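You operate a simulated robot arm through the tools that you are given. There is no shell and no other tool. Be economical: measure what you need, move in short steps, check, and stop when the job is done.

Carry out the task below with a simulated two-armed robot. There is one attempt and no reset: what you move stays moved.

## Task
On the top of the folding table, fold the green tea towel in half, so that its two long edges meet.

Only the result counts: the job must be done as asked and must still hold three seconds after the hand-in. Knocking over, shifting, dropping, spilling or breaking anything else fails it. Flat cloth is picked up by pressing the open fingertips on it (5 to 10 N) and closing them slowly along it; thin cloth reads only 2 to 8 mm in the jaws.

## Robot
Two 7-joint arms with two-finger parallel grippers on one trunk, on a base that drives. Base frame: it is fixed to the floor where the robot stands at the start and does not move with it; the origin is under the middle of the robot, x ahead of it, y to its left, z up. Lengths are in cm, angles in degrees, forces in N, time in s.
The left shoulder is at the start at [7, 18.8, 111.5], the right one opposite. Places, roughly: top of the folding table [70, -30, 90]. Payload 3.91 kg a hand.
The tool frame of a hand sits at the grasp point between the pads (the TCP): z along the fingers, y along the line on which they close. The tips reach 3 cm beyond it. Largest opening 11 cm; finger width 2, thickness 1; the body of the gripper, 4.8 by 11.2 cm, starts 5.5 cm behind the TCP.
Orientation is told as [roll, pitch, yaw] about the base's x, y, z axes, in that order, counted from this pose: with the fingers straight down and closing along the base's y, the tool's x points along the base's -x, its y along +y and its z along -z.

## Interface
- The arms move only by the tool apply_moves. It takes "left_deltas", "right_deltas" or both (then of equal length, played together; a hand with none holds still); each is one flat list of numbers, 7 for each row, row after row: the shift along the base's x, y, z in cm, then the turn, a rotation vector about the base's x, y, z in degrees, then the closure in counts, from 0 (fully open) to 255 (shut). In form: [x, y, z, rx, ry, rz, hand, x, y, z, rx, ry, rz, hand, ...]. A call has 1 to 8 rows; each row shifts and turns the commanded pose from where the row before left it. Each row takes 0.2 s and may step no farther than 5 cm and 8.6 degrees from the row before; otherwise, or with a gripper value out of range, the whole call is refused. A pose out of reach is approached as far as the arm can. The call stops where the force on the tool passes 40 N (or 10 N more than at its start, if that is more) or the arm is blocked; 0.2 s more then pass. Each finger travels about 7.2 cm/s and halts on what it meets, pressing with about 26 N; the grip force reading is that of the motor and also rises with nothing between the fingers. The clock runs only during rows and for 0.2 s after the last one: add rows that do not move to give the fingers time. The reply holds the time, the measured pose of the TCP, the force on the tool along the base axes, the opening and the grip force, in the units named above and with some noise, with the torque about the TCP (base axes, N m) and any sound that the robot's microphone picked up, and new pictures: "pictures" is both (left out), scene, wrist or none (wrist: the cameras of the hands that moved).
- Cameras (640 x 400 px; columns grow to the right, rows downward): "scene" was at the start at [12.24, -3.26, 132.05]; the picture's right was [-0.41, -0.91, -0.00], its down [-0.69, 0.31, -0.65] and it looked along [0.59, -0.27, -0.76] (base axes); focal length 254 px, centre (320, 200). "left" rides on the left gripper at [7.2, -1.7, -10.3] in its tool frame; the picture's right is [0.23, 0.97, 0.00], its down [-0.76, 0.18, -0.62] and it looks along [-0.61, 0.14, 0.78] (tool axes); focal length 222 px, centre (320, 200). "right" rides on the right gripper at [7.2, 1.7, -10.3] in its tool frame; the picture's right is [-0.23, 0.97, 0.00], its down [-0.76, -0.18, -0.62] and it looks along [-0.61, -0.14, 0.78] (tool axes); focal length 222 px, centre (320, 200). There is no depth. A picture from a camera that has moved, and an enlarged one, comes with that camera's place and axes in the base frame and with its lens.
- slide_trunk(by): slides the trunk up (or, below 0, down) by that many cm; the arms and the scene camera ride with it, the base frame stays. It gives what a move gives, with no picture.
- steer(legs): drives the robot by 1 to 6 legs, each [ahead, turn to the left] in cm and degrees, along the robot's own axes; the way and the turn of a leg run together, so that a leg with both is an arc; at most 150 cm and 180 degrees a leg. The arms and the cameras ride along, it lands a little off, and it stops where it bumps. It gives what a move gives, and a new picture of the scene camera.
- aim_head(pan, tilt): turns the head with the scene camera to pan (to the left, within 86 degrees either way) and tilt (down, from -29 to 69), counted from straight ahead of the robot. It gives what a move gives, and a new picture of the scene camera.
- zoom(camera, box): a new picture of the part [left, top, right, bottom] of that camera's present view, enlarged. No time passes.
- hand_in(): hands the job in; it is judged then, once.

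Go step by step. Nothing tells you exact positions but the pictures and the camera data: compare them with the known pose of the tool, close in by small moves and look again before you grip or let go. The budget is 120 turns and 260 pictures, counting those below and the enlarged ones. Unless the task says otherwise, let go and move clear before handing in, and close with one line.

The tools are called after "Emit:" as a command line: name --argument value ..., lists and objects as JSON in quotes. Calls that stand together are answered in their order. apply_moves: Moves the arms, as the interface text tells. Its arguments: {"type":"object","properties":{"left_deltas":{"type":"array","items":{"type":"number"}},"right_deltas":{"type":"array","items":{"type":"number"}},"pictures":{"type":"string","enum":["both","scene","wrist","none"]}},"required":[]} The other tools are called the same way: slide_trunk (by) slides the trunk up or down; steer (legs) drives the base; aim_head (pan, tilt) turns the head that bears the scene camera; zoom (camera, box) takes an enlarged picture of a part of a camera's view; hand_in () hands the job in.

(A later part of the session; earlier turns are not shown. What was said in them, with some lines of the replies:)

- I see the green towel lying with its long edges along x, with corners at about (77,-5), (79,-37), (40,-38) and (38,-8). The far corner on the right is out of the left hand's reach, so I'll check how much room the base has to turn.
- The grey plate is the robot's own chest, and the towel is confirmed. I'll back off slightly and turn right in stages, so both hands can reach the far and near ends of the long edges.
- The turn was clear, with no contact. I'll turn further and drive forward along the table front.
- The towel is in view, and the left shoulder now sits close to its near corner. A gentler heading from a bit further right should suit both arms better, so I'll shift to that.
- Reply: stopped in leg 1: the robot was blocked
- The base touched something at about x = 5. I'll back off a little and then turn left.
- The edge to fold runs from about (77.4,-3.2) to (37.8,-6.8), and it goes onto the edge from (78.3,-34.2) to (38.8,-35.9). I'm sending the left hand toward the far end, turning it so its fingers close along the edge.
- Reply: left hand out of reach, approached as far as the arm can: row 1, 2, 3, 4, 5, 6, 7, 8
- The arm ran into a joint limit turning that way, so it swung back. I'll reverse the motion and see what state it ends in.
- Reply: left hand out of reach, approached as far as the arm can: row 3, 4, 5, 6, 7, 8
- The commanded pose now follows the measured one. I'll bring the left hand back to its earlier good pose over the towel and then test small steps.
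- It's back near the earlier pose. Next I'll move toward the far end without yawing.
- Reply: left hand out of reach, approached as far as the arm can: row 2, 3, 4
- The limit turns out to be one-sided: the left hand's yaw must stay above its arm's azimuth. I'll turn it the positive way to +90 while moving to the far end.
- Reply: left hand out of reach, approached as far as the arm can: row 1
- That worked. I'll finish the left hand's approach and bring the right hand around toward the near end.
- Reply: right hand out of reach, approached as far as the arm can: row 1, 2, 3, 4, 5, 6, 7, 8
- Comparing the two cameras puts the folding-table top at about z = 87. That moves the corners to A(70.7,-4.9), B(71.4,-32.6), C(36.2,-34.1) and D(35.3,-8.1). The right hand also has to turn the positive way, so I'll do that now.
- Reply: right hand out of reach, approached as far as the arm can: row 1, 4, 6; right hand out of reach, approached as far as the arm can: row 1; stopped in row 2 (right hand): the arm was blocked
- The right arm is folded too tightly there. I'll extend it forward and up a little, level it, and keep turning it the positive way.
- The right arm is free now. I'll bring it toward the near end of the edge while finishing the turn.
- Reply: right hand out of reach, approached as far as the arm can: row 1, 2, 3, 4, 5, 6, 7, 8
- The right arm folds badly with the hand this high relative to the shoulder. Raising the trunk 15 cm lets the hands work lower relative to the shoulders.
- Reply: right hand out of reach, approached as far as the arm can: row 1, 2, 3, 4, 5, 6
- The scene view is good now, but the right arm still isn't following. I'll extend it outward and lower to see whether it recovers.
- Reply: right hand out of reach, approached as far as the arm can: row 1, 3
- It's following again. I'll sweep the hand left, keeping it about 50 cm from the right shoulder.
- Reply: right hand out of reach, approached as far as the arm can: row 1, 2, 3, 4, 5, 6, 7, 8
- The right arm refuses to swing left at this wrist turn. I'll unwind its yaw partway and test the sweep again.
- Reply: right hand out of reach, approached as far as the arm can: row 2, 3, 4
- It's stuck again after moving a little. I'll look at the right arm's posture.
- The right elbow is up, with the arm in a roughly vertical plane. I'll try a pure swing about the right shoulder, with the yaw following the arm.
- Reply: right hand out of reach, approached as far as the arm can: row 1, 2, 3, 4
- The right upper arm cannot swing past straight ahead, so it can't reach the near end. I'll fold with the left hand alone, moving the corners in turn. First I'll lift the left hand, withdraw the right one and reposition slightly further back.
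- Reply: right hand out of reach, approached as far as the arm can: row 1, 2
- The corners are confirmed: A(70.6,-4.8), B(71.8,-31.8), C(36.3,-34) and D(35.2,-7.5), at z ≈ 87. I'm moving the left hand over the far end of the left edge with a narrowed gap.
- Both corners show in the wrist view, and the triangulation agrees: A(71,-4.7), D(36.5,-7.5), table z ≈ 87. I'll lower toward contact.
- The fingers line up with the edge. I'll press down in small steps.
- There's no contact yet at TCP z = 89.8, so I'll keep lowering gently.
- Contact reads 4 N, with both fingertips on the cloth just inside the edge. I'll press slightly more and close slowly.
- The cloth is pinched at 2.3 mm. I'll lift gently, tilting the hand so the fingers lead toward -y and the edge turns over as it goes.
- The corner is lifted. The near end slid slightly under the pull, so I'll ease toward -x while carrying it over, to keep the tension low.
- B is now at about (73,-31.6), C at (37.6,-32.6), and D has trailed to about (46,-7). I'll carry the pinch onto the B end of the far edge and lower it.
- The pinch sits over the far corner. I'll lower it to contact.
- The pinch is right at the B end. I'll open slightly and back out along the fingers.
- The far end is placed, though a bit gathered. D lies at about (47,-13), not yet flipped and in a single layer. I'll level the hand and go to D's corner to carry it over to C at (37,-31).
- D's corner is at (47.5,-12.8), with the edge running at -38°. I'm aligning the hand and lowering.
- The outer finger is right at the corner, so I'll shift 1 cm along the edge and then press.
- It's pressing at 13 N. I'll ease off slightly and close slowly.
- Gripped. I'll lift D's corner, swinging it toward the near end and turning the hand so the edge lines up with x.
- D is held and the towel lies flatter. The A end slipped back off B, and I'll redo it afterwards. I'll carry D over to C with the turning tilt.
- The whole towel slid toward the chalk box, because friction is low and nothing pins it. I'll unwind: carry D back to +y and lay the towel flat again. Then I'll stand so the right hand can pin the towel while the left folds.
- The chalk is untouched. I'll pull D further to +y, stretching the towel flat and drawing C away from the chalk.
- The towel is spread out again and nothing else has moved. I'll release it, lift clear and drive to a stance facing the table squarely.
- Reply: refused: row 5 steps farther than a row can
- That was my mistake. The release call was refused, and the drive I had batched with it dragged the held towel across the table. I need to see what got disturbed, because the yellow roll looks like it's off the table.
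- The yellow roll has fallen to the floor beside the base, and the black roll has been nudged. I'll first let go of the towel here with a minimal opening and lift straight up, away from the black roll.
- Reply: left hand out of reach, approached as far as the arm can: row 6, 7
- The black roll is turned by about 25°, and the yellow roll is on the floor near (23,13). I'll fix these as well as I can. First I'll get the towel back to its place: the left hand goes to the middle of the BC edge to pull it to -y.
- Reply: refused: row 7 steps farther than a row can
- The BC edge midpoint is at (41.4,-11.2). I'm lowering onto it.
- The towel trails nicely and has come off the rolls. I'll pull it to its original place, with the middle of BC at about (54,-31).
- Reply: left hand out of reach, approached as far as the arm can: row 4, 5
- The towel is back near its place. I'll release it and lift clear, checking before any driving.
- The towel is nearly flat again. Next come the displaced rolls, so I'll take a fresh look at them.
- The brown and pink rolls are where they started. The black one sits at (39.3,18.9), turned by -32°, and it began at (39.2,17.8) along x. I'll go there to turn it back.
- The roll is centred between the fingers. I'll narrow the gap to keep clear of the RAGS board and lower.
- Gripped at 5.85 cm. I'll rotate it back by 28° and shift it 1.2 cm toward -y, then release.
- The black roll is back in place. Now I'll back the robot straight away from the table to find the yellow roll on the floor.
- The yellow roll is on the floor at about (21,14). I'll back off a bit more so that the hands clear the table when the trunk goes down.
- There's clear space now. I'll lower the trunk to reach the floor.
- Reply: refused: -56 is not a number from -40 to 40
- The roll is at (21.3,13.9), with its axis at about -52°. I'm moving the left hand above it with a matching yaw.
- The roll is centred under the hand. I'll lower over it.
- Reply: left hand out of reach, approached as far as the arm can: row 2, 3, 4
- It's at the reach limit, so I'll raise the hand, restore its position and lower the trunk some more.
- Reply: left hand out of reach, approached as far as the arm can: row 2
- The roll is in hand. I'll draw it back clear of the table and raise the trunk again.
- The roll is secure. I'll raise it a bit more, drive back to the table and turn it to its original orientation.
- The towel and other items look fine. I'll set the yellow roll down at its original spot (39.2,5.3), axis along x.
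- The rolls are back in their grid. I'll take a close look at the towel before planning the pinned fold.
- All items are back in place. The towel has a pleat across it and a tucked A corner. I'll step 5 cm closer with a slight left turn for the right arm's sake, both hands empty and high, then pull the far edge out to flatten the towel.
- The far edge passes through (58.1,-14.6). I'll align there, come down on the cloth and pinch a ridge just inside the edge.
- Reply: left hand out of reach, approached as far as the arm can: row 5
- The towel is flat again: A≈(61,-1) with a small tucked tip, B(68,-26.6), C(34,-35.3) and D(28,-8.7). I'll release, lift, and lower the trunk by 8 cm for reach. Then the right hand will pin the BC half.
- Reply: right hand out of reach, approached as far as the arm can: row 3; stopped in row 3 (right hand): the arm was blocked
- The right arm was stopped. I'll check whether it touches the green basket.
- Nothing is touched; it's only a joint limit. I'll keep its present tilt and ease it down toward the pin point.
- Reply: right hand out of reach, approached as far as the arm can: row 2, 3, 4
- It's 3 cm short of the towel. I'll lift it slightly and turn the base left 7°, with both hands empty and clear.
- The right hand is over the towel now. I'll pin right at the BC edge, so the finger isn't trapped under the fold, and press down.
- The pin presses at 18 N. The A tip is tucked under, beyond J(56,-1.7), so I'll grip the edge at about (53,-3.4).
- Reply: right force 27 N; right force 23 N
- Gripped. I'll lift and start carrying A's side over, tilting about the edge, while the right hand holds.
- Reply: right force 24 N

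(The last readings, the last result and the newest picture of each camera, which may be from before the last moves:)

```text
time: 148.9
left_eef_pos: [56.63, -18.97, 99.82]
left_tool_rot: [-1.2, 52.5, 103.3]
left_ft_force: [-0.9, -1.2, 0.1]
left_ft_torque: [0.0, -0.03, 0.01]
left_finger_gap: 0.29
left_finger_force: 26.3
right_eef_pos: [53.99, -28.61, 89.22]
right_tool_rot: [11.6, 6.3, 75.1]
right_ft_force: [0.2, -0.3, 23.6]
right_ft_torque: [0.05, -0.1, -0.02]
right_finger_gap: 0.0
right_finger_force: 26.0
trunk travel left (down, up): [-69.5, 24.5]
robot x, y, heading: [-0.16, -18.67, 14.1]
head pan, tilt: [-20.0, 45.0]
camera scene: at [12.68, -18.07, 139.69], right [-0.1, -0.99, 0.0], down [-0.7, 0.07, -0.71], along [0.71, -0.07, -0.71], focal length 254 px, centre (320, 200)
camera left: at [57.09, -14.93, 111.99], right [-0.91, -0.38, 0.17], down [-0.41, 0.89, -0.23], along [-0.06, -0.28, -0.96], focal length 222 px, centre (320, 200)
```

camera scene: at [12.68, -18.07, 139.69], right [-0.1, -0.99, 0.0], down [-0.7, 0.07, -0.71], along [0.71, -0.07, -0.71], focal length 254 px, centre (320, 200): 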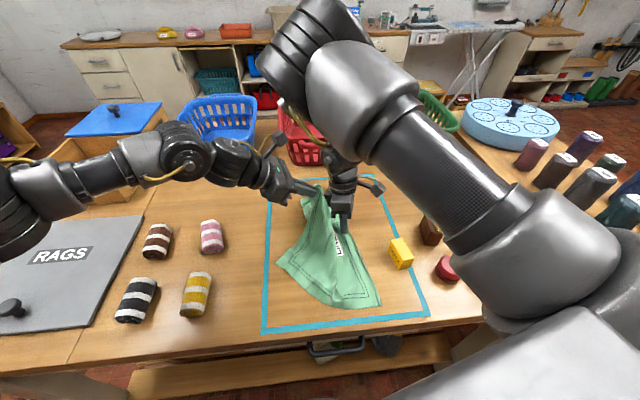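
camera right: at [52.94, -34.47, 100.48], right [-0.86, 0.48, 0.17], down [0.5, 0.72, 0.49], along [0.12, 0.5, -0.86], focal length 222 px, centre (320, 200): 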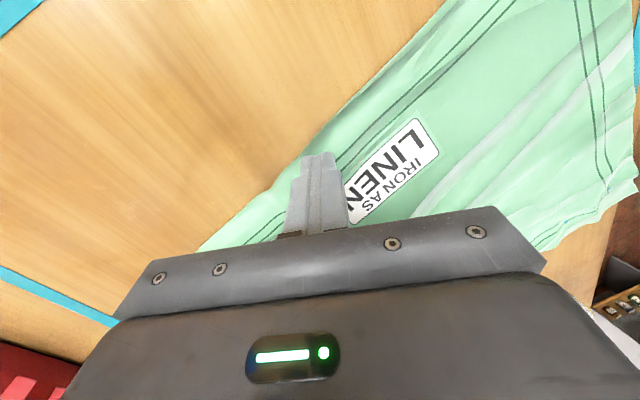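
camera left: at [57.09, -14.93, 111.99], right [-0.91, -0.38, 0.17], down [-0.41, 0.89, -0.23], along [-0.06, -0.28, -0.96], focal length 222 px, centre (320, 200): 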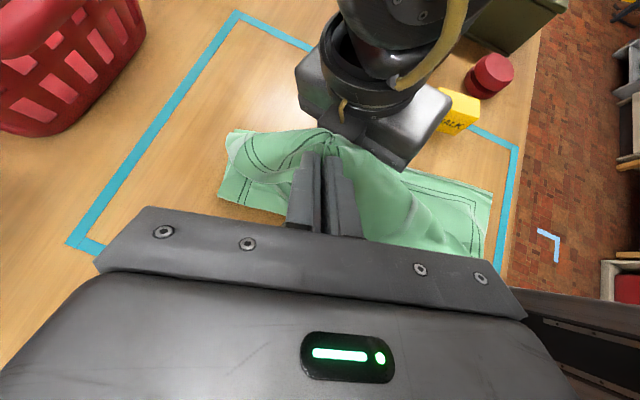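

The cloth is coming over while the pin holds. I'll steer around the right gripper by shifting +x, and lower.

Emit:
apply_moves --left_deltas '[1.2, -1.3, -2, -3.5, -0.9, 0, 255, 1.2, -1.2, -2.2, -3.5, -0.9, 0, 255, 0.8, -1, -2, 0, 0, 0, 255, 0.4, -1, -1.5, 0, 0, 0, 255]' --pictures "both"

```text
time: 149.9
left_eef_pos: [60.25, -23.61, 92.19]
left_tool_rot: [-1.5, 59.6, 102.9]
left_ft_force: [-1.1, 0.6, 0.1]
left_ft_torque: [-0.02, -0.01, 0.02]
left_finger_gap: 0.29
left_finger_force: 25.7
right_eef_pos: [54.05, -28.5, 89.3]
right_tool_rot: [11.5, 6.3, 75.1]
right_ft_force: [-1.4, -2.0, 24.3]
right_ft_torque: [0.08, -0.05, 0.02]
right_finger_gap: 0.0
right_finger_force: 26.0
trunk travel left (down, up): [-69.5, 24.5]
robot x, y, heading: [0.12, -18.31, 14.0]
head pan, tilt: [-20.0, 45.0]
camera scene: at [12.67, -18.09, 139.69], right [-0.1, -0.99, 0.0], down [-0.7, 0.07, -0.71], along [0.71, -0.07, -0.71], focal length 254 px, centre (320, 200)
camera left: at [60.36, -18.09, 103.75], right [-0.92, -0.35, 0.18], down [-0.4, 0.85, -0.34], along [-0.03, -0.39, -0.92], focal length 222 px, centre (320, 200)
```

scene: 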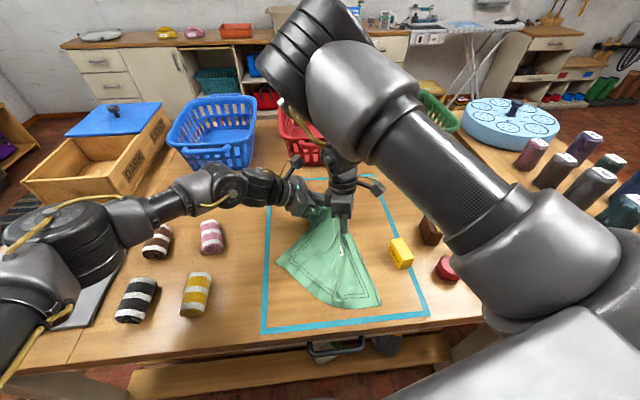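
left: 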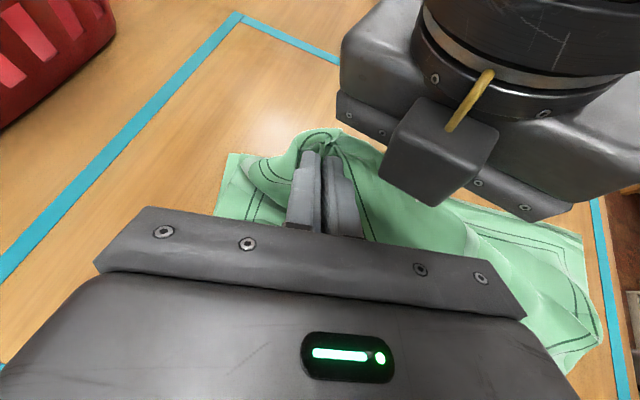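

Emit:
apply_moves --left_deltas '[0.2, -1, -1, 0, 0, 0, 255, 0.2, -0.9, -1, 0, 0, 0, 255, 0, -0.3, -0.7, 0, 0, 0, 255]' --pictures "wrist"

```text
time: 150.8
left_eef_pos: [60.72, -25.61, 89.37]
left_tool_rot: [-1.6, 59.5, 103.2]
left_ft_force: [0.0, 0.0, -0.4]
left_ft_torque: [0.04, -0.01, 0.02]
left_finger_gap: 0.28
left_finger_force: 26.4
right_eef_pos: [54.12, -28.56, 89.3]
right_tool_rot: [11.5, 6.2, 75.0]
right_ft_force: [-1.9, -1.0, 23.8]
right_ft_torque: [0.09, -0.04, 0.02]
right_finger_gap: 0.0
right_finger_force: 25.7
trunk travel left (down, up): [-69.5, 24.5]
robot x, y, heading: [-0.06, -18.69, 14.3]
head pan, tilt: [-20.0, 45.0]
camera left: at [60.82, -20.15, 100.91], right [-0.92, -0.35, 0.18], down [-0.4, 0.85, -0.34], along [-0.03, -0.39, -0.92], focal length 222 px, centre (320, 200)
```

left: 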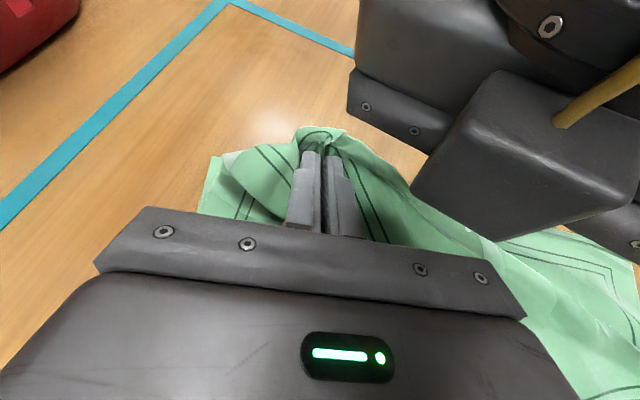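

A's side lies at B. I'll release and back out along the fingers while the right hand still pins.

Emit:
apply_moves --left_deltas '[0, 0, -0.2, 0, 0, 0, 235, 0, 0, 0, 0, 0, 0, 210, 0, 0, 0, 0, 0, 0, 190, -0.3, 1.2, 0.8, 0, 0, 0, 180, -0.4, 2, 1.5, 0, 0, 0, 180, -0.4, 2.5, 2.2, 0, 0, 0, 180, -0.4, 2.5, 3, 0, 0, 0, 180, -0.4, 3, 3, 0, 0, 0, 150]' --pictures "both"

```text
time: 152.6
left_eef_pos: [58.46, -14.23, 99.62]
left_tool_rot: [-1.5, 59.6, 103.1]
left_ft_force: [0.3, 0.4, -0.7]
left_ft_torque: [-0.02, -0.01, 0.03]
left_finger_gap: 4.52
left_finger_force: 0.1
right_eef_pos: [54.0, -28.5, 89.28]
right_tool_rot: [11.5, 6.3, 75.2]
right_ft_force: [-2.6, -2.8, 25.0]
right_ft_torque: [-0.01, -0.02, -0.01]
right_finger_gap: 0.01
right_finger_force: 26.2
trunk travel left (down, up): [-69.5, 24.5]
robot x, y, heading: [0.45, -18.76, 14.0]
head pan, tilt: [-20.0, 45.0]
camera scene: at [12.65, -17.97, 139.68], right [-0.1, -0.99, 0.0], down [-0.7, 0.07, -0.71], along [0.71, -0.07, -0.71], focal length 254 px, centre (320, 200)
camera left: at [58.69, -8.84, 111.19], right [-0.92, -0.35, 0.18], down [-0.4, 0.85, -0.34], along [-0.03, -0.39, -0.92], focal length 222 px, centre (320, 200)
```

scene: 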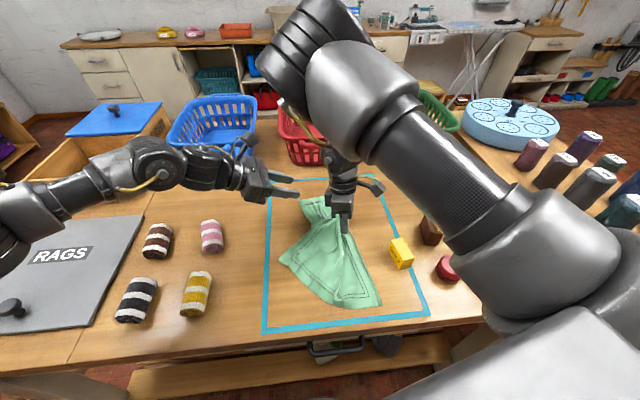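
left: 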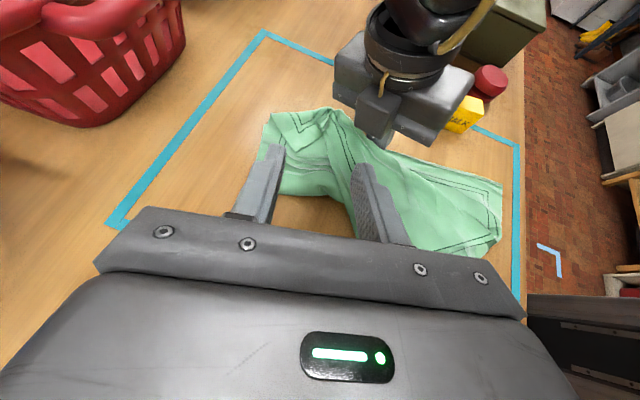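

The far side is placed. I'll move the right pin onto the placed A/B corner while levelling the left hand toward D, now at about (47,-12).

Emit:
apply_moves --left_deltas '[-1.1, 0, 0.5, 7.2, 1.9, 0, 150, -1.1, 0, 0.5, 7.2, 1.9, 0, 150, -1.1, 0, 0.5, 7.2, 1.9, 0, 150, -1.1, -0.2, 0.5, 7.2, 1.9, 0, 150, -1.1, -0.3, 0, 7.2, 1.9, 0, 150, -1.1, -0.3, 0, 7.2, 1.9, 0, 150, -1.1, -0.3, 0, 7.2, 1.9, 0, 150, -1, -0.3, 0, 7.2, 1.9, 0, 150]' --right_deltas '[0, -0.3, 1.5, 0, 0, 0, 255, 0, -0.3, 2, 0, 0, 0, 255, 2.2, 0.9, 0, 0, 0, 0, 255, 2.2, 0.9, 0, 0, 0, 0, 255, 2.2, 0.7, 0, 0, 0, 0, 255, 0, 0, -1.2, 0, 0, 0, 255, 0, 0, -0.8, 0, 0, 0, 255, 0, 0, -0.5, 0, 0, 0, 255]' --pictures "both"

```text
time: 154.3
left_eef_pos: [51.25, -14.17, 101.59]
left_tool_rot: [-0.1, 0.5, 106.3]
left_ft_force: [0.2, 0.0, 1.3]
left_ft_torque: [0.02, -0.01, 0.0]
left_finger_gap: 4.52
left_finger_force: 0.2
right_eef_pos: [61.35, -27.91, 90.35]
right_tool_rot: [11.8, 5.9, 73.6]
right_ft_force: [0.2, 0.2, -0.7]
right_ft_torque: [0.01, 0.06, -0.01]
right_finger_gap: 0.01
right_finger_force: 26.1
trunk travel left (down, up): [-69.5, 24.5]
robot x, y, heading: [-0.19, -18.71, 14.4]
head pan, tilt: [-20.0, 45.0]
camera scene: at [13.08, -18.3, 139.64], right [-0.1, -0.99, 0.0], down [-0.7, 0.07, -0.71], along [0.7, -0.07, -0.71], focal length 254 px, centre (320, 200)
camera right: at [59.94, -33.96, 101.35], right [-0.84, 0.51, 0.18], down [0.52, 0.7, 0.49], along [0.13, 0.51, -0.85], focal length 222 px, centre (320, 200)
camera left: at [54.85, -20.62, 112.17], right [-0.87, -0.49, 0.0], down [-0.39, 0.69, 0.62], along [-0.31, 0.54, -0.79], focal length 222 px, centre (320, 200)
```

scene: 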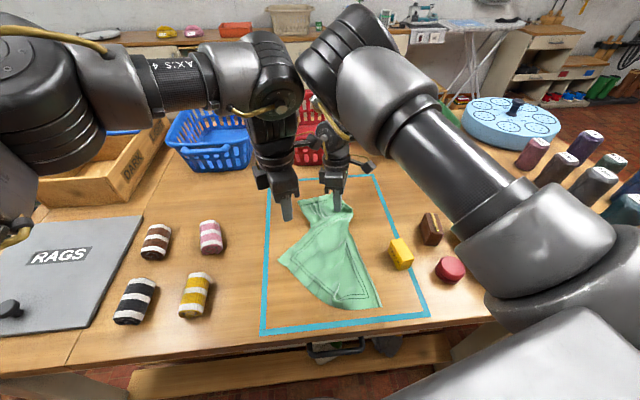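
right: 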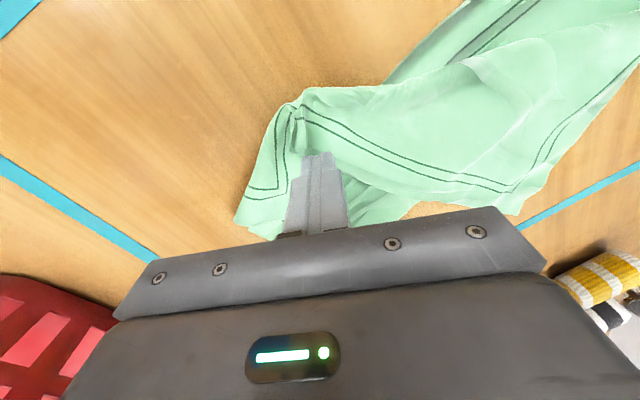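
left: 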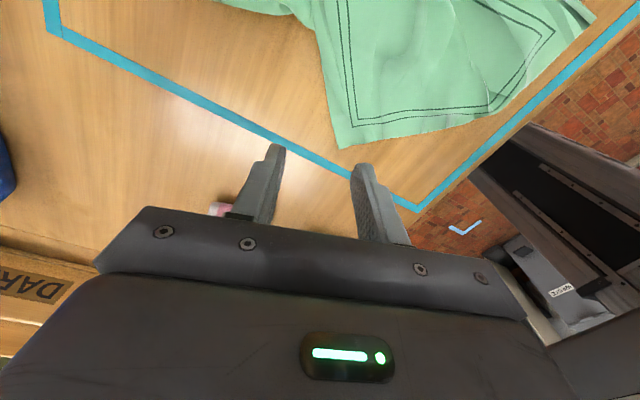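

The right finger sits on the placed fold. I'll press it down and align the left hand at D's edge (48.6,-14.8), yaw 48.

Emit:
apply_moves --left_deltas '[-0.4, 0, -1, 0, 0, -8.3, 150, -0.4, -0.1, -1, 0, 0, -8.3, 150, -0.4, -0.1, -1, 0, 0, -8.3, 150, -0.4, -0.1, -1.5, 0, 0, -8.3, 150, -0.4, -0.1, -2, 0, 0, -8.3, 150, -0.4, -0.1, -2, 0, 0, -8.3, 150, -0.3, -0.1, -2, 0, 0, -8.3, 150, 0, 0, -1.3, 0, 0, 0, 150]' --right_deltas '[0, 0, -0.5, 0, 0, 0, 255, 0, 0, -0.4, 0, 0, 0, 255, 0, 0, -0.3, 0, 0, 0, 255, 0, 0, 0, 0, 0, 0, 255, 0, 0, 0, 0, 0, 0, 255, 0, 0, 0, 0, 0, 0, 255, 0, 0, 0, 0, 0, 0, 255, 0, 0, 0, 0, 0, 0, 255]' --pictures "wrist"

```text
time: 155.4
left_eef_pos: [49.14, -15.34, 97.53]
left_tool_rot: [-0.6, 0.2, 72.9]
left_ft_force: [-0.3, 0.9, 0.7]
left_ft_torque: [-0.03, 0.02, 0.0]
left_finger_gap: 4.51
left_finger_force: 0.0
right_eef_pos: [61.15, -27.35, 89.37]
right_tool_rot: [11.0, 6.0, 74.5]
right_ft_force: [-4.1, -0.6, 22.0]
right_ft_torque: [0.02, 0.05, -0.01]
right_finger_gap: 0.0
right_finger_force: 26.5
trunk travel left (down, up): [-69.5, 24.5]
robot x, y, heading: [-0.56, -19.0, 14.2]
head pan, tilt: [-20.0, 45.0]
stopped in row 5 (right hand): the force on the tool passed its limit (the readings are from after the stop); the commanded pose is now the measured one
camera right: at [59.8, -33.18, 100.57], right [-0.85, 0.49, 0.16], down [0.5, 0.71, 0.49], along [0.13, 0.5, -0.86], focal length 222 px, centre (320, 200)
camera left: at [48.47, -22.77, 108.08], right [-1.0, 0.07, -0.01], down [0.05, 0.79, 0.62], along [0.05, 0.62, -0.79], focal length 222 px, centre (320, 200)
```

right: 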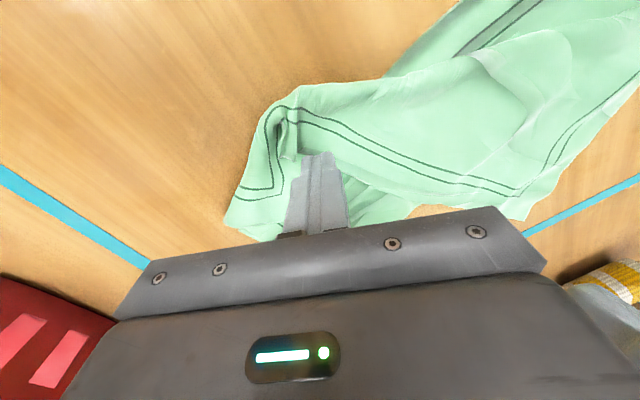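
left: 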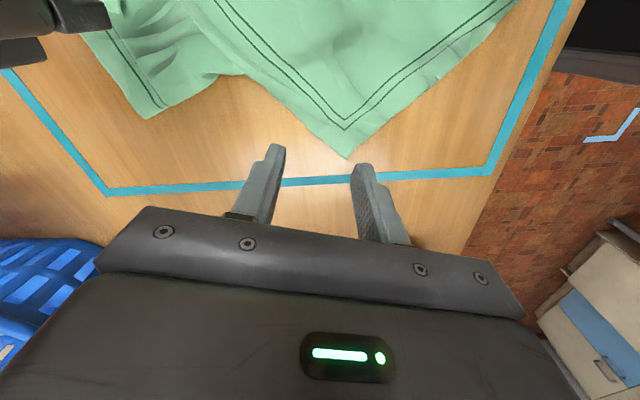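

Emit:
apply_moves --left_deltas '[0, 0.2, -2, 0, 0, -6.7, 150, 0, 0.2, -2, 0, 0, -6.7, 150, -0.1, 0.2, -2, 0, 0, -6.7, 150, 0, 0, -1.3, 0, 0, -6.7, 150, 0, 0, -0.8, 0, 0, 0, 150]' --pictures "wrist"

```text
time: 156.6
left_eef_pos: [48.91, -14.8, 89.66]
left_tool_rot: [-0.7, 0.3, 46.0]
left_ft_force: [0.4, -0.1, 0.0]
left_ft_torque: [0.02, -0.01, 0.0]
left_finger_gap: 4.51
left_finger_force: 0.3
right_eef_pos: [61.16, -27.37, 89.41]
right_tool_rot: [11.0, 6.2, 74.4]
right_ft_force: [2.7, -2.1, 32.4]
right_ft_torque: [-0.01, -0.24, 0.01]
right_finger_gap: 0.0
right_finger_force: 26.0
trunk travel left (down, up): [-69.5, 24.5]
robot x, y, heading: [-0.3, -18.59, 14.5]
head pan, tilt: [-20.0, 45.0]
camera left: at [45.0, -21.12, 100.1], right [-0.86, 0.51, -0.01], down [0.4, 0.68, 0.62], along [0.32, 0.53, -0.79], focal length 222 px, centre (320, 200)
```

left: 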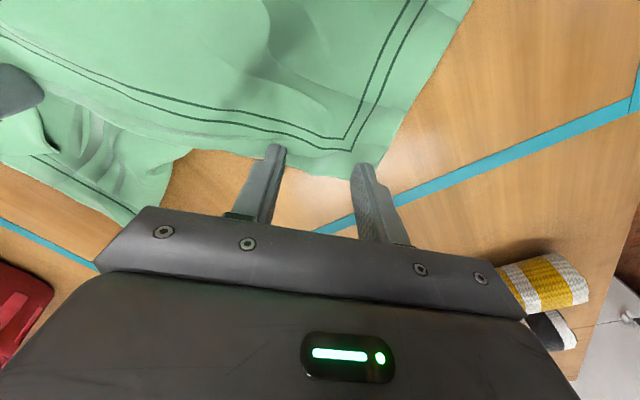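

Emit:
apply_moves --left_deltas '[0.2, -0.3, -0.45, 0, 0, 0, 152, 0, 0, -0.1, 0, 0, 0, 165, 0, 0, 0, 0, 0, 0, 182, 0, 0, 0, 0, 0, 0, 200, 0, 0, 0, 0, 0, 0, 215, 0, 0, 0, 0, 0, 0, 230, 0, 0, 0, 0, 0, 0, 245, 0, 0, 0, 0, 0, 0, 255]' --right_deltas '[0, 0, 0.08, 0, 0, 0, 255, 0, 0, 0, 0, 0, 0, 255, 0, 0, 0, 0, 0, 0, 255, 0, 0, 0, 0, 0, 0, 255, 0, 0, 0, 0, 0, 0, 255, 0, 0, 0, 0, 0, 0, 255, 0, 0, 0, 0, 0, 0, 255, 0, 0, 0, 0, 0, 0, 255]' --pictures "wrist"

```text
time: 158.4
left_eef_pos: [49.21, -15.14, 89.1]
left_tool_rot: [-0.9, 0.2, 46.2]
left_ft_force: [0.7, 0.6, 34.4]
left_ft_torque: [0.19, 0.08, -0.02]
left_finger_gap: 0.29
left_finger_force: 26.4
right_eef_pos: [60.94, -27.18, 89.44]
right_tool_rot: [11.1, 6.1, 74.3]
right_ft_force: [3.3, 0.3, 15.6]
right_ft_torque: [0.05, -0.16, -0.01]
right_finger_gap: 0.0
right_finger_force: 25.7
trunk travel left (down, up): [-69.5, 24.5]
robot x, y, heading: [-0.19, -18.31, 14.2]
head pan, tilt: [-20.0, 45.0]
camera right: at [59.57, -33.12, 100.58], right [-0.85, 0.49, 0.16], down [0.5, 0.71, 0.49], along [0.13, 0.5, -0.85], focal length 222 px, centre (320, 200)
camera left: at [45.25, -21.42, 99.62], right [-0.86, 0.51, -0.01], down [0.39, 0.68, 0.62], along [0.32, 0.53, -0.79], focal length 222 px, centre (320, 200)
```

right: 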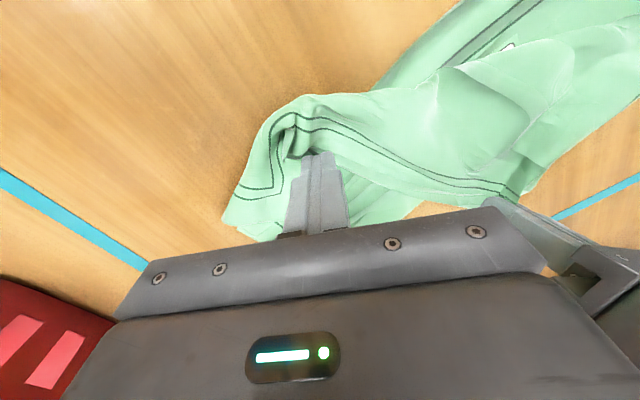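
left: 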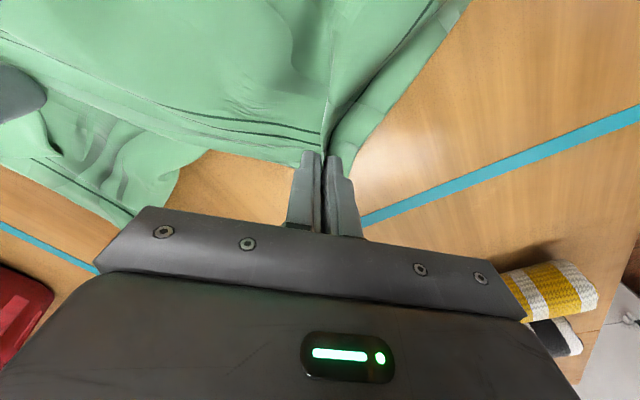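

Gripped. I'll carry D over in an arc around the pinned corner, turning the hand to line up with BC.

Emit:
apply_moves --left_deltas '[-0.8, -0.4, 2, 0, 0, 8, 255, -1.2, -1, 2, 0, 0, 8, 255, -1.3, -1.3, 2, 0, 0, 8, 255, -1.3, -1.5, 1.5, 0, 0, 8, 255, -1.2, -1.5, 0.5, 0, 0, 8, 255]' --pictures "scene"

```text
time: 159.8
left_eef_pos: [44.69, -18.28, 95.96]
left_tool_rot: [0.2, -0.4, 89.2]
left_ft_force: [0.1, -0.6, -0.2]
left_ft_torque: [0.02, 0.03, -0.03]
left_finger_gap: 0.24
left_finger_force: 26.2
right_eef_pos: [62.06, -27.99, 90.02]
right_tool_rot: [10.5, 5.3, 73.2]
right_ft_force: [1.1, 0.1, -0.7]
right_ft_torque: [0.0, -0.02, 0.03]
right_finger_gap: 0.0
right_finger_force: 26.2
trunk travel left (down, up): [-69.5, 24.5]
robot x, y, heading: [-0.05, -18.96, 14.4]
head pan, tilt: [-20.0, 45.0]
stopped in row 5 (left hand): the arm was blocked; the commanded pose is now the measured one
camera scene: at [13.06, -18.12, 139.64], right [-0.1, -0.99, 0.0], down [-0.7, 0.07, -0.71], along [0.7, -0.07, -0.71], focal length 254 px, centre (320, 200)
```

scene: 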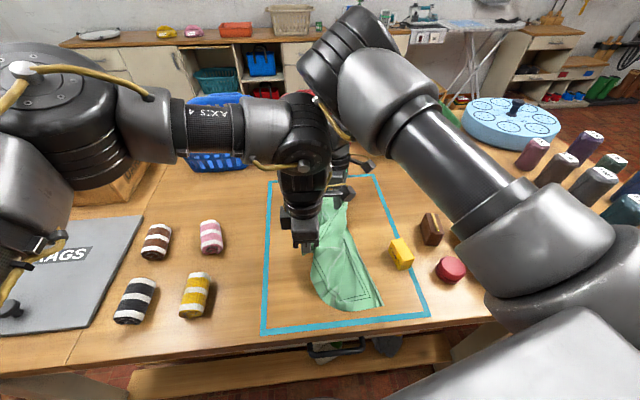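

The left forearm brushed the right wrist, so the pin has come off. I'll withdraw the right hand up and to -y, then continue the left's arc with the tilt.

Emit:
apply_moves --right_deltas '[0.3, -1, 2.5, 0, 0, 0, 255, 0.3, -2.5, 3, 0, 0, 0, 255, 0.3, -3, 3, 0, 0, 0, 255, 0, -3, 3, 0, 0, 0, 255, 0, -3, 2, 0, 0, 0, 255, 0, -2, 0, 0, 0, 0, 255, 0, 0, 0, 0, 0, 0, 255, 0, 0, 0, 0, 0, 0, 255]' --left_deltas '[0, 0, 0, 0, 0, 0, 255, 0, 0, 0, 0, 0, 0, 255, -0.3, -1, 0.5, -8, 0, 0, 255, -0.3, -1.2, 0, -8, 0, 0, 255, -0.4, -1.3, 0, -8, 0, 0, 255, -0.4, -1.4, -0.3, -8, 0, 0, 255, -0.4, -1.4, -0.5, -8, 0, 0, 255, -0.4, -1.4, -0.5, -8, 0, 0, 255]' --pictures "both"

```text
time: 161.6
left_eef_pos: [42.39, -25.92, 95.33]
left_tool_rot: [-0.6, 47.9, 88.9]
left_ft_force: [-0.4, 0.3, -0.3]
left_ft_torque: [0.01, 0.02, -0.02]
left_finger_gap: 0.24
left_finger_force: 26.2
right_eef_pos: [62.95, -42.23, 103.81]
right_tool_rot: [10.5, 5.3, 73.3]
right_ft_force: [-1.0, -0.5, 0.0]
right_ft_torque: [0.01, 0.01, -0.01]
right_finger_gap: 0.0
right_finger_force: 26.0
trunk travel left (down, up): [-69.5, 24.5]
robot x, y, heading: [-0.21, -18.64, 14.2]
head pan, tilt: [-20.0, 45.0]
camera scene: at [13.05, -18.06, 139.65], right [-0.1, -0.99, 0.0], down [-0.7, 0.07, -0.71], along [0.7, -0.07, -0.71], focal length 254 px, centre (320, 200)
camera right: at [61.33, -48.26, 114.72], right [-0.85, 0.51, 0.16], down [0.51, 0.7, 0.51], along [0.15, 0.51, -0.85], focal length 222 px, centre (320, 200)
camera left: at [43.97, -23.1, 107.77], right [-0.98, -0.14, 0.16], down [-0.17, 0.97, -0.15], along [-0.14, -0.17, -0.98], focal length 222 px, centre (320, 200)
```

scene: 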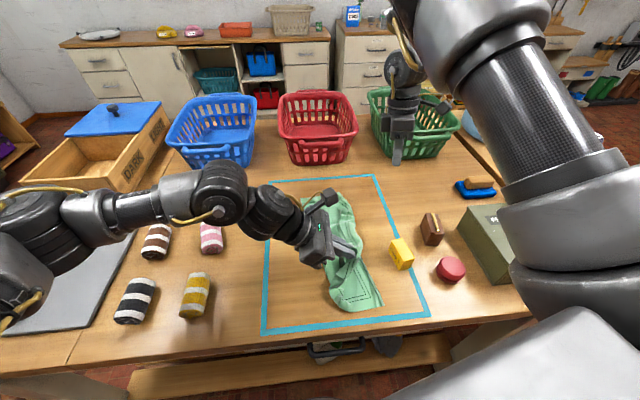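
right: 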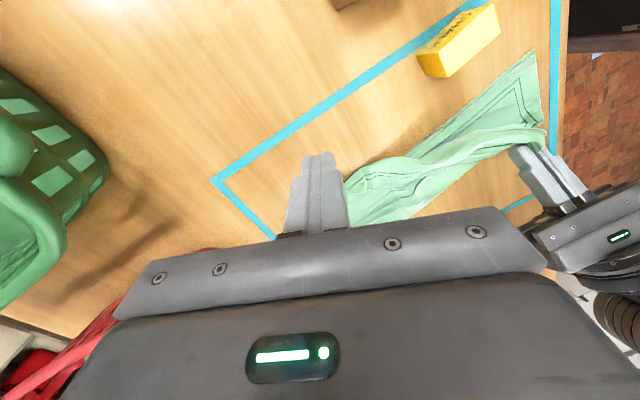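
left: 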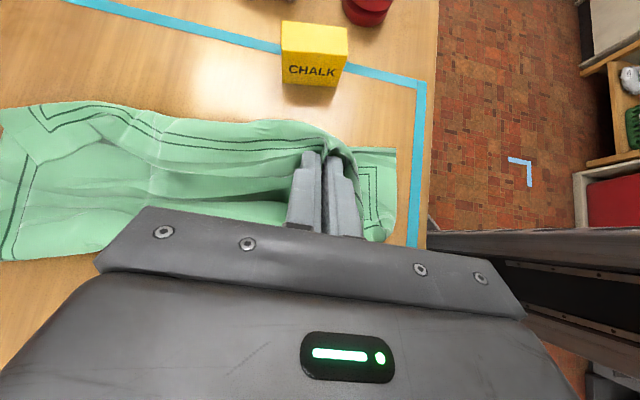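

This now looks like a proper half fold, with D held near C at (33.4,-33.6). I'll lower it onto the edge.

Emit:
apply_moves --left_deltas '[-0.7, -1, -1, -5, 0, 0, 255, -0.7, -1, -1.5, -5, 0, 0, 255, -0.6, -1, -1.5, 0, 0, 0, 255, -0.6, -1, -1.2, 0, 0, 0, 255, 0, -0.2, -0.8, 0, 0, 0, 255]' --pictures "wrist"

```text
time: 162.8
left_eef_pos: [39.92, -30.28, 89.36]
left_tool_rot: [-1.1, 57.7, 88.6]
left_ft_force: [0.8, 0.1, 0.4]
left_ft_torque: [0.02, 0.01, -0.03]
left_finger_gap: 0.24
left_finger_force: 26.3
right_eef_pos: [62.89, -42.34, 103.59]
right_tool_rot: [10.5, 5.4, 73.3]
right_ft_force: [0.0, 0.3, 0.0]
right_ft_torque: [0.0, -0.01, -0.01]
right_finger_gap: 0.0
right_finger_force: 25.8
trunk travel left (down, up): [-69.5, 24.5]
robot x, y, heading: [0.09, -18.28, 14.2]
head pan, tilt: [-20.0, 45.0]
camera left: at [41.48, -25.47, 101.01], right [-0.98, -0.11, 0.18], down [-0.17, 0.94, -0.31], along [-0.14, -0.34, -0.93], focal length 222 px, centre (320, 200)
```

left: 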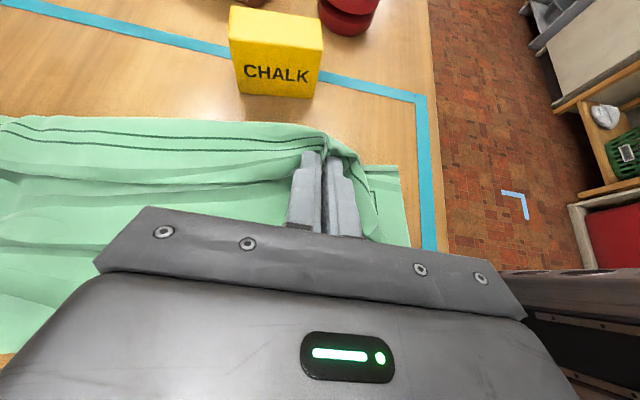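

Emit:
apply_moves --left_deltas '[0, 0, -0.25, 0, 0, 0, 235, 0, 0, 0, 0, 0, 0, 210, 0, 0, 0, 0, 0, 0, 190, 0, 1.2, 0.8, 0, 0, 0, 185, 0, 2, 1.6, 0, 0, 0, 180, 0, 2.5, 2.5, 0, 0, 0, 180, 0, 2.5, 3.5, 0, 0, 0, 180, 0, 2.5, 4, 0, 0, 0, 180]' --pictures "both"

Emit:
zoom --camera "scene" --box '[250, 160, 450, 330]'

```text
time: 164.6
left_eef_pos: [40.0, -19.47, 101.21]
left_tool_rot: [-1.1, 57.7, 88.5]
left_ft_force: [0.0, 0.1, 0.1]
left_ft_torque: [-0.01, -0.01, 0.0]
left_finger_gap: 3.23
left_finger_force: 0.1
right_eef_pos: [62.88, -42.26, 103.68]
right_tool_rot: [10.5, 5.4, 73.3]
right_ft_force: [-0.5, 0.7, -0.9]
right_ft_torque: [-0.03, 0.01, -0.03]
right_finger_gap: 0.0
right_finger_force: 25.6
trunk travel left (down, up): [-69.5, 24.5]
robot x, y, heading: [-0.39, -18.35, 14.5]
head pan, tilt: [-20.0, 45.0]
camera scene: at [12.93, -18.04, 139.65], right [-0.1, -0.99, 0.0], down [-0.7, 0.07, -0.71], along [0.7, -0.07, -0.71], focal length 254 px, centre (320, 200)
camera left: at [41.61, -14.64, 113.06], right [-0.98, -0.11, 0.18], down [-0.17, 0.94, -0.31], along [-0.14, -0.34, -0.93], focal length 222 px, centre (320, 200)
```

scene: 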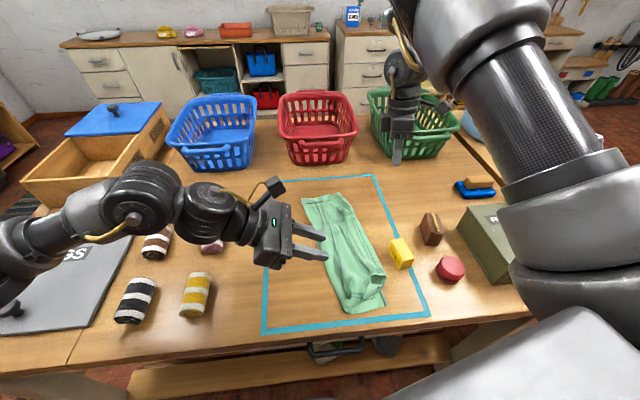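
left: 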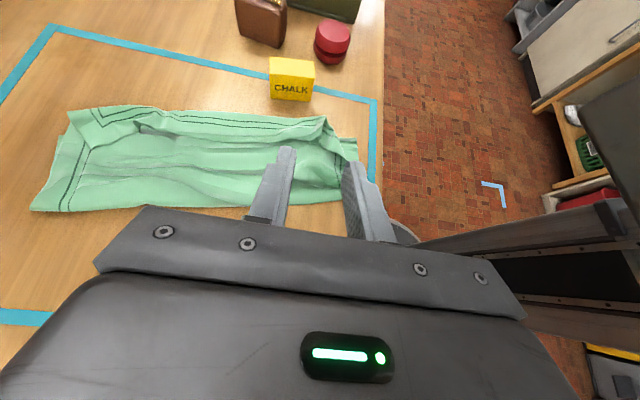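

```text
2.35 times, centred on (350, 245) of scene
camera zoom: at [12.93, -18.04, 139.65], right [-0.1, -0.99, 0.0], down [-0.7, 0.07, -0.71], along [0.7, -0.07, -0.71], focal length 597 px, centre (249, 94)
```

zoom: 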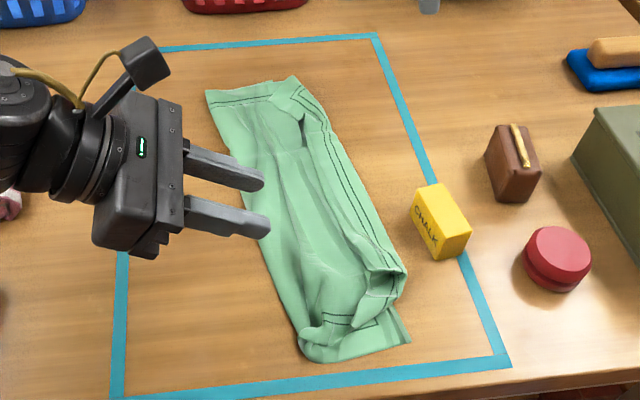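

The long edges now lie along each other. I'll inspect the near corner closely before deciding whether to touch it up.

Emit:
zoom --camera "scene" --box '[295, 180, 405, 320]'

Emit:
zoom --camera "left" --box '[20, 80, 400, 230]'

```text
2.86 times, centred on (350, 250) of scene
camera zoom: at [12.93, -18.04, 139.65], right [-0.1, -0.99, 0.0], down [-0.7, 0.07, -0.71], along [0.7, -0.07, -0.71], focal length 725 px, centre (234, 57)
```

zoom: 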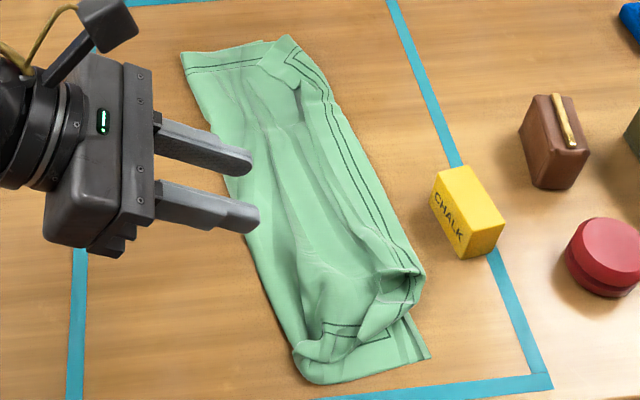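

```text
1.68 times, centred on (210, 155) of left
camera zoom: at [41.61, -14.64, 113.06], right [-0.98, -0.11, 0.18], down [-0.17, 0.94, -0.31], along [-0.14, -0.34, -0.93], focal length 374 px, centre (505, 276)
```

zoom: 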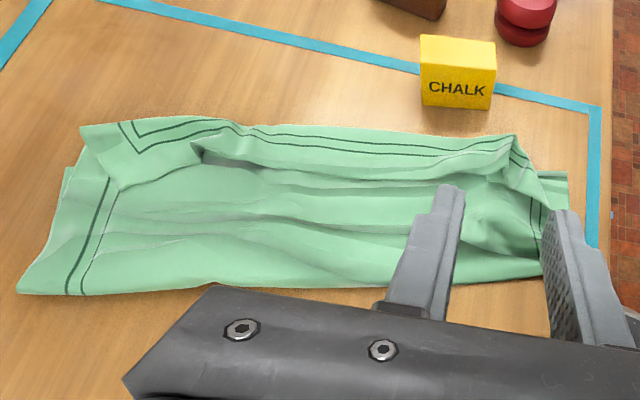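

The fold is good: the long edges coincide along their length, A sits on B, and D is within about 2–3 cm of C. Pressing again could shift the layers, so I'll just move both hands clear and check.

Emit:
apply_moves --left_deltas '[0, 2, 3, 0, 0, 0, 180, 0, 2, 3, 0, 0, 0, 180, 0, 2, 3, 0, 0, 0, 180, 0, 2, 2, 0, 0, 0, 180]' --right_deltas '[0, 0, 3, 0, 0, 0, 255, 0, 0, 3, 0, 0, 0, 255, 0, 0, 3, 0, 0, 0, 255, 0, 0, 0, 0, 0, 0, 255]' --pictures "scene"

Emit:
zoom --camera "scene" --box '[100, 150, 500, 340]'

```text
time: 165.6
left_eef_pos: [39.91, -11.51, 112.4]
left_tool_rot: [-1.0, 57.8, 88.6]
left_ft_force: [0.4, 0.4, 0.7]
left_ft_torque: [0.0, 0.03, 0.04]
left_finger_gap: 3.24
left_finger_force: 0.1
right_eef_pos: [63.03, -42.15, 112.56]
right_tool_rot: [10.5, 5.4, 73.3]
right_ft_force: [0.0, 0.5, -0.1]
right_ft_torque: [-0.01, -0.01, 0.0]
right_finger_gap: 0.0
right_finger_force: 26.0
trunk travel left (down, up): [-69.5, 24.5]
robot x, y, heading: [-0.32, -18.23, 14.1]
head pan, tilt: [-20.0, 45.0]
camera scene: at [12.98, -17.99, 139.65], right [-0.1, -0.99, 0.0], down [-0.7, 0.07, -0.71], along [0.7, -0.07, -0.71], focal length 254 px, centre (320, 200)
```

scene: 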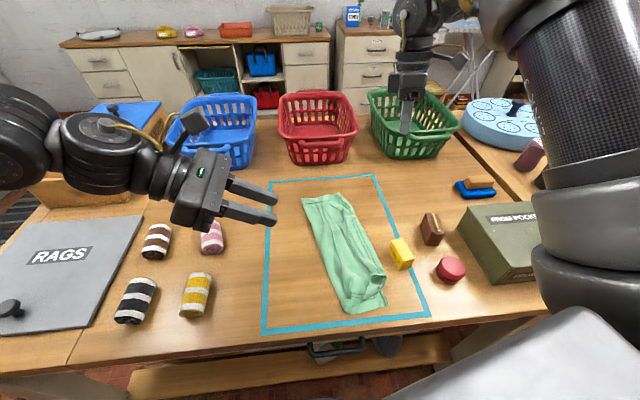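

```text
1.60 times, centred on (300, 245) of scene
camera zoom: at [12.98, -17.99, 139.65], right [-0.1, -0.99, 0.0], down [-0.7, 0.07, -0.71], along [0.7, -0.07, -0.71], focal length 406 px, centre (352, 128)
```

zoom: 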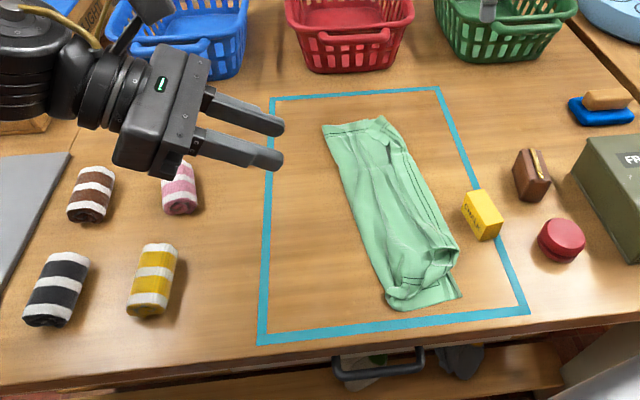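

The towel lies folded in half inside the blue outline, and both hands are clear. The rolls and other items are standing in their places, so I'm handing in.

Emit:
hand_in

```text
The job is handed in.
```

The green tea towel is folded in half with its long edges together, but its near corner is bunched and about 2–3 cm short. On the way I knocked the yellow roll onto the floor and turned the black one, by driving with the towel still gripped. I put both back at their original spots, to within about a centimetre by camera estimate, but a check that counts dropping or shifting other things could still fail the job.
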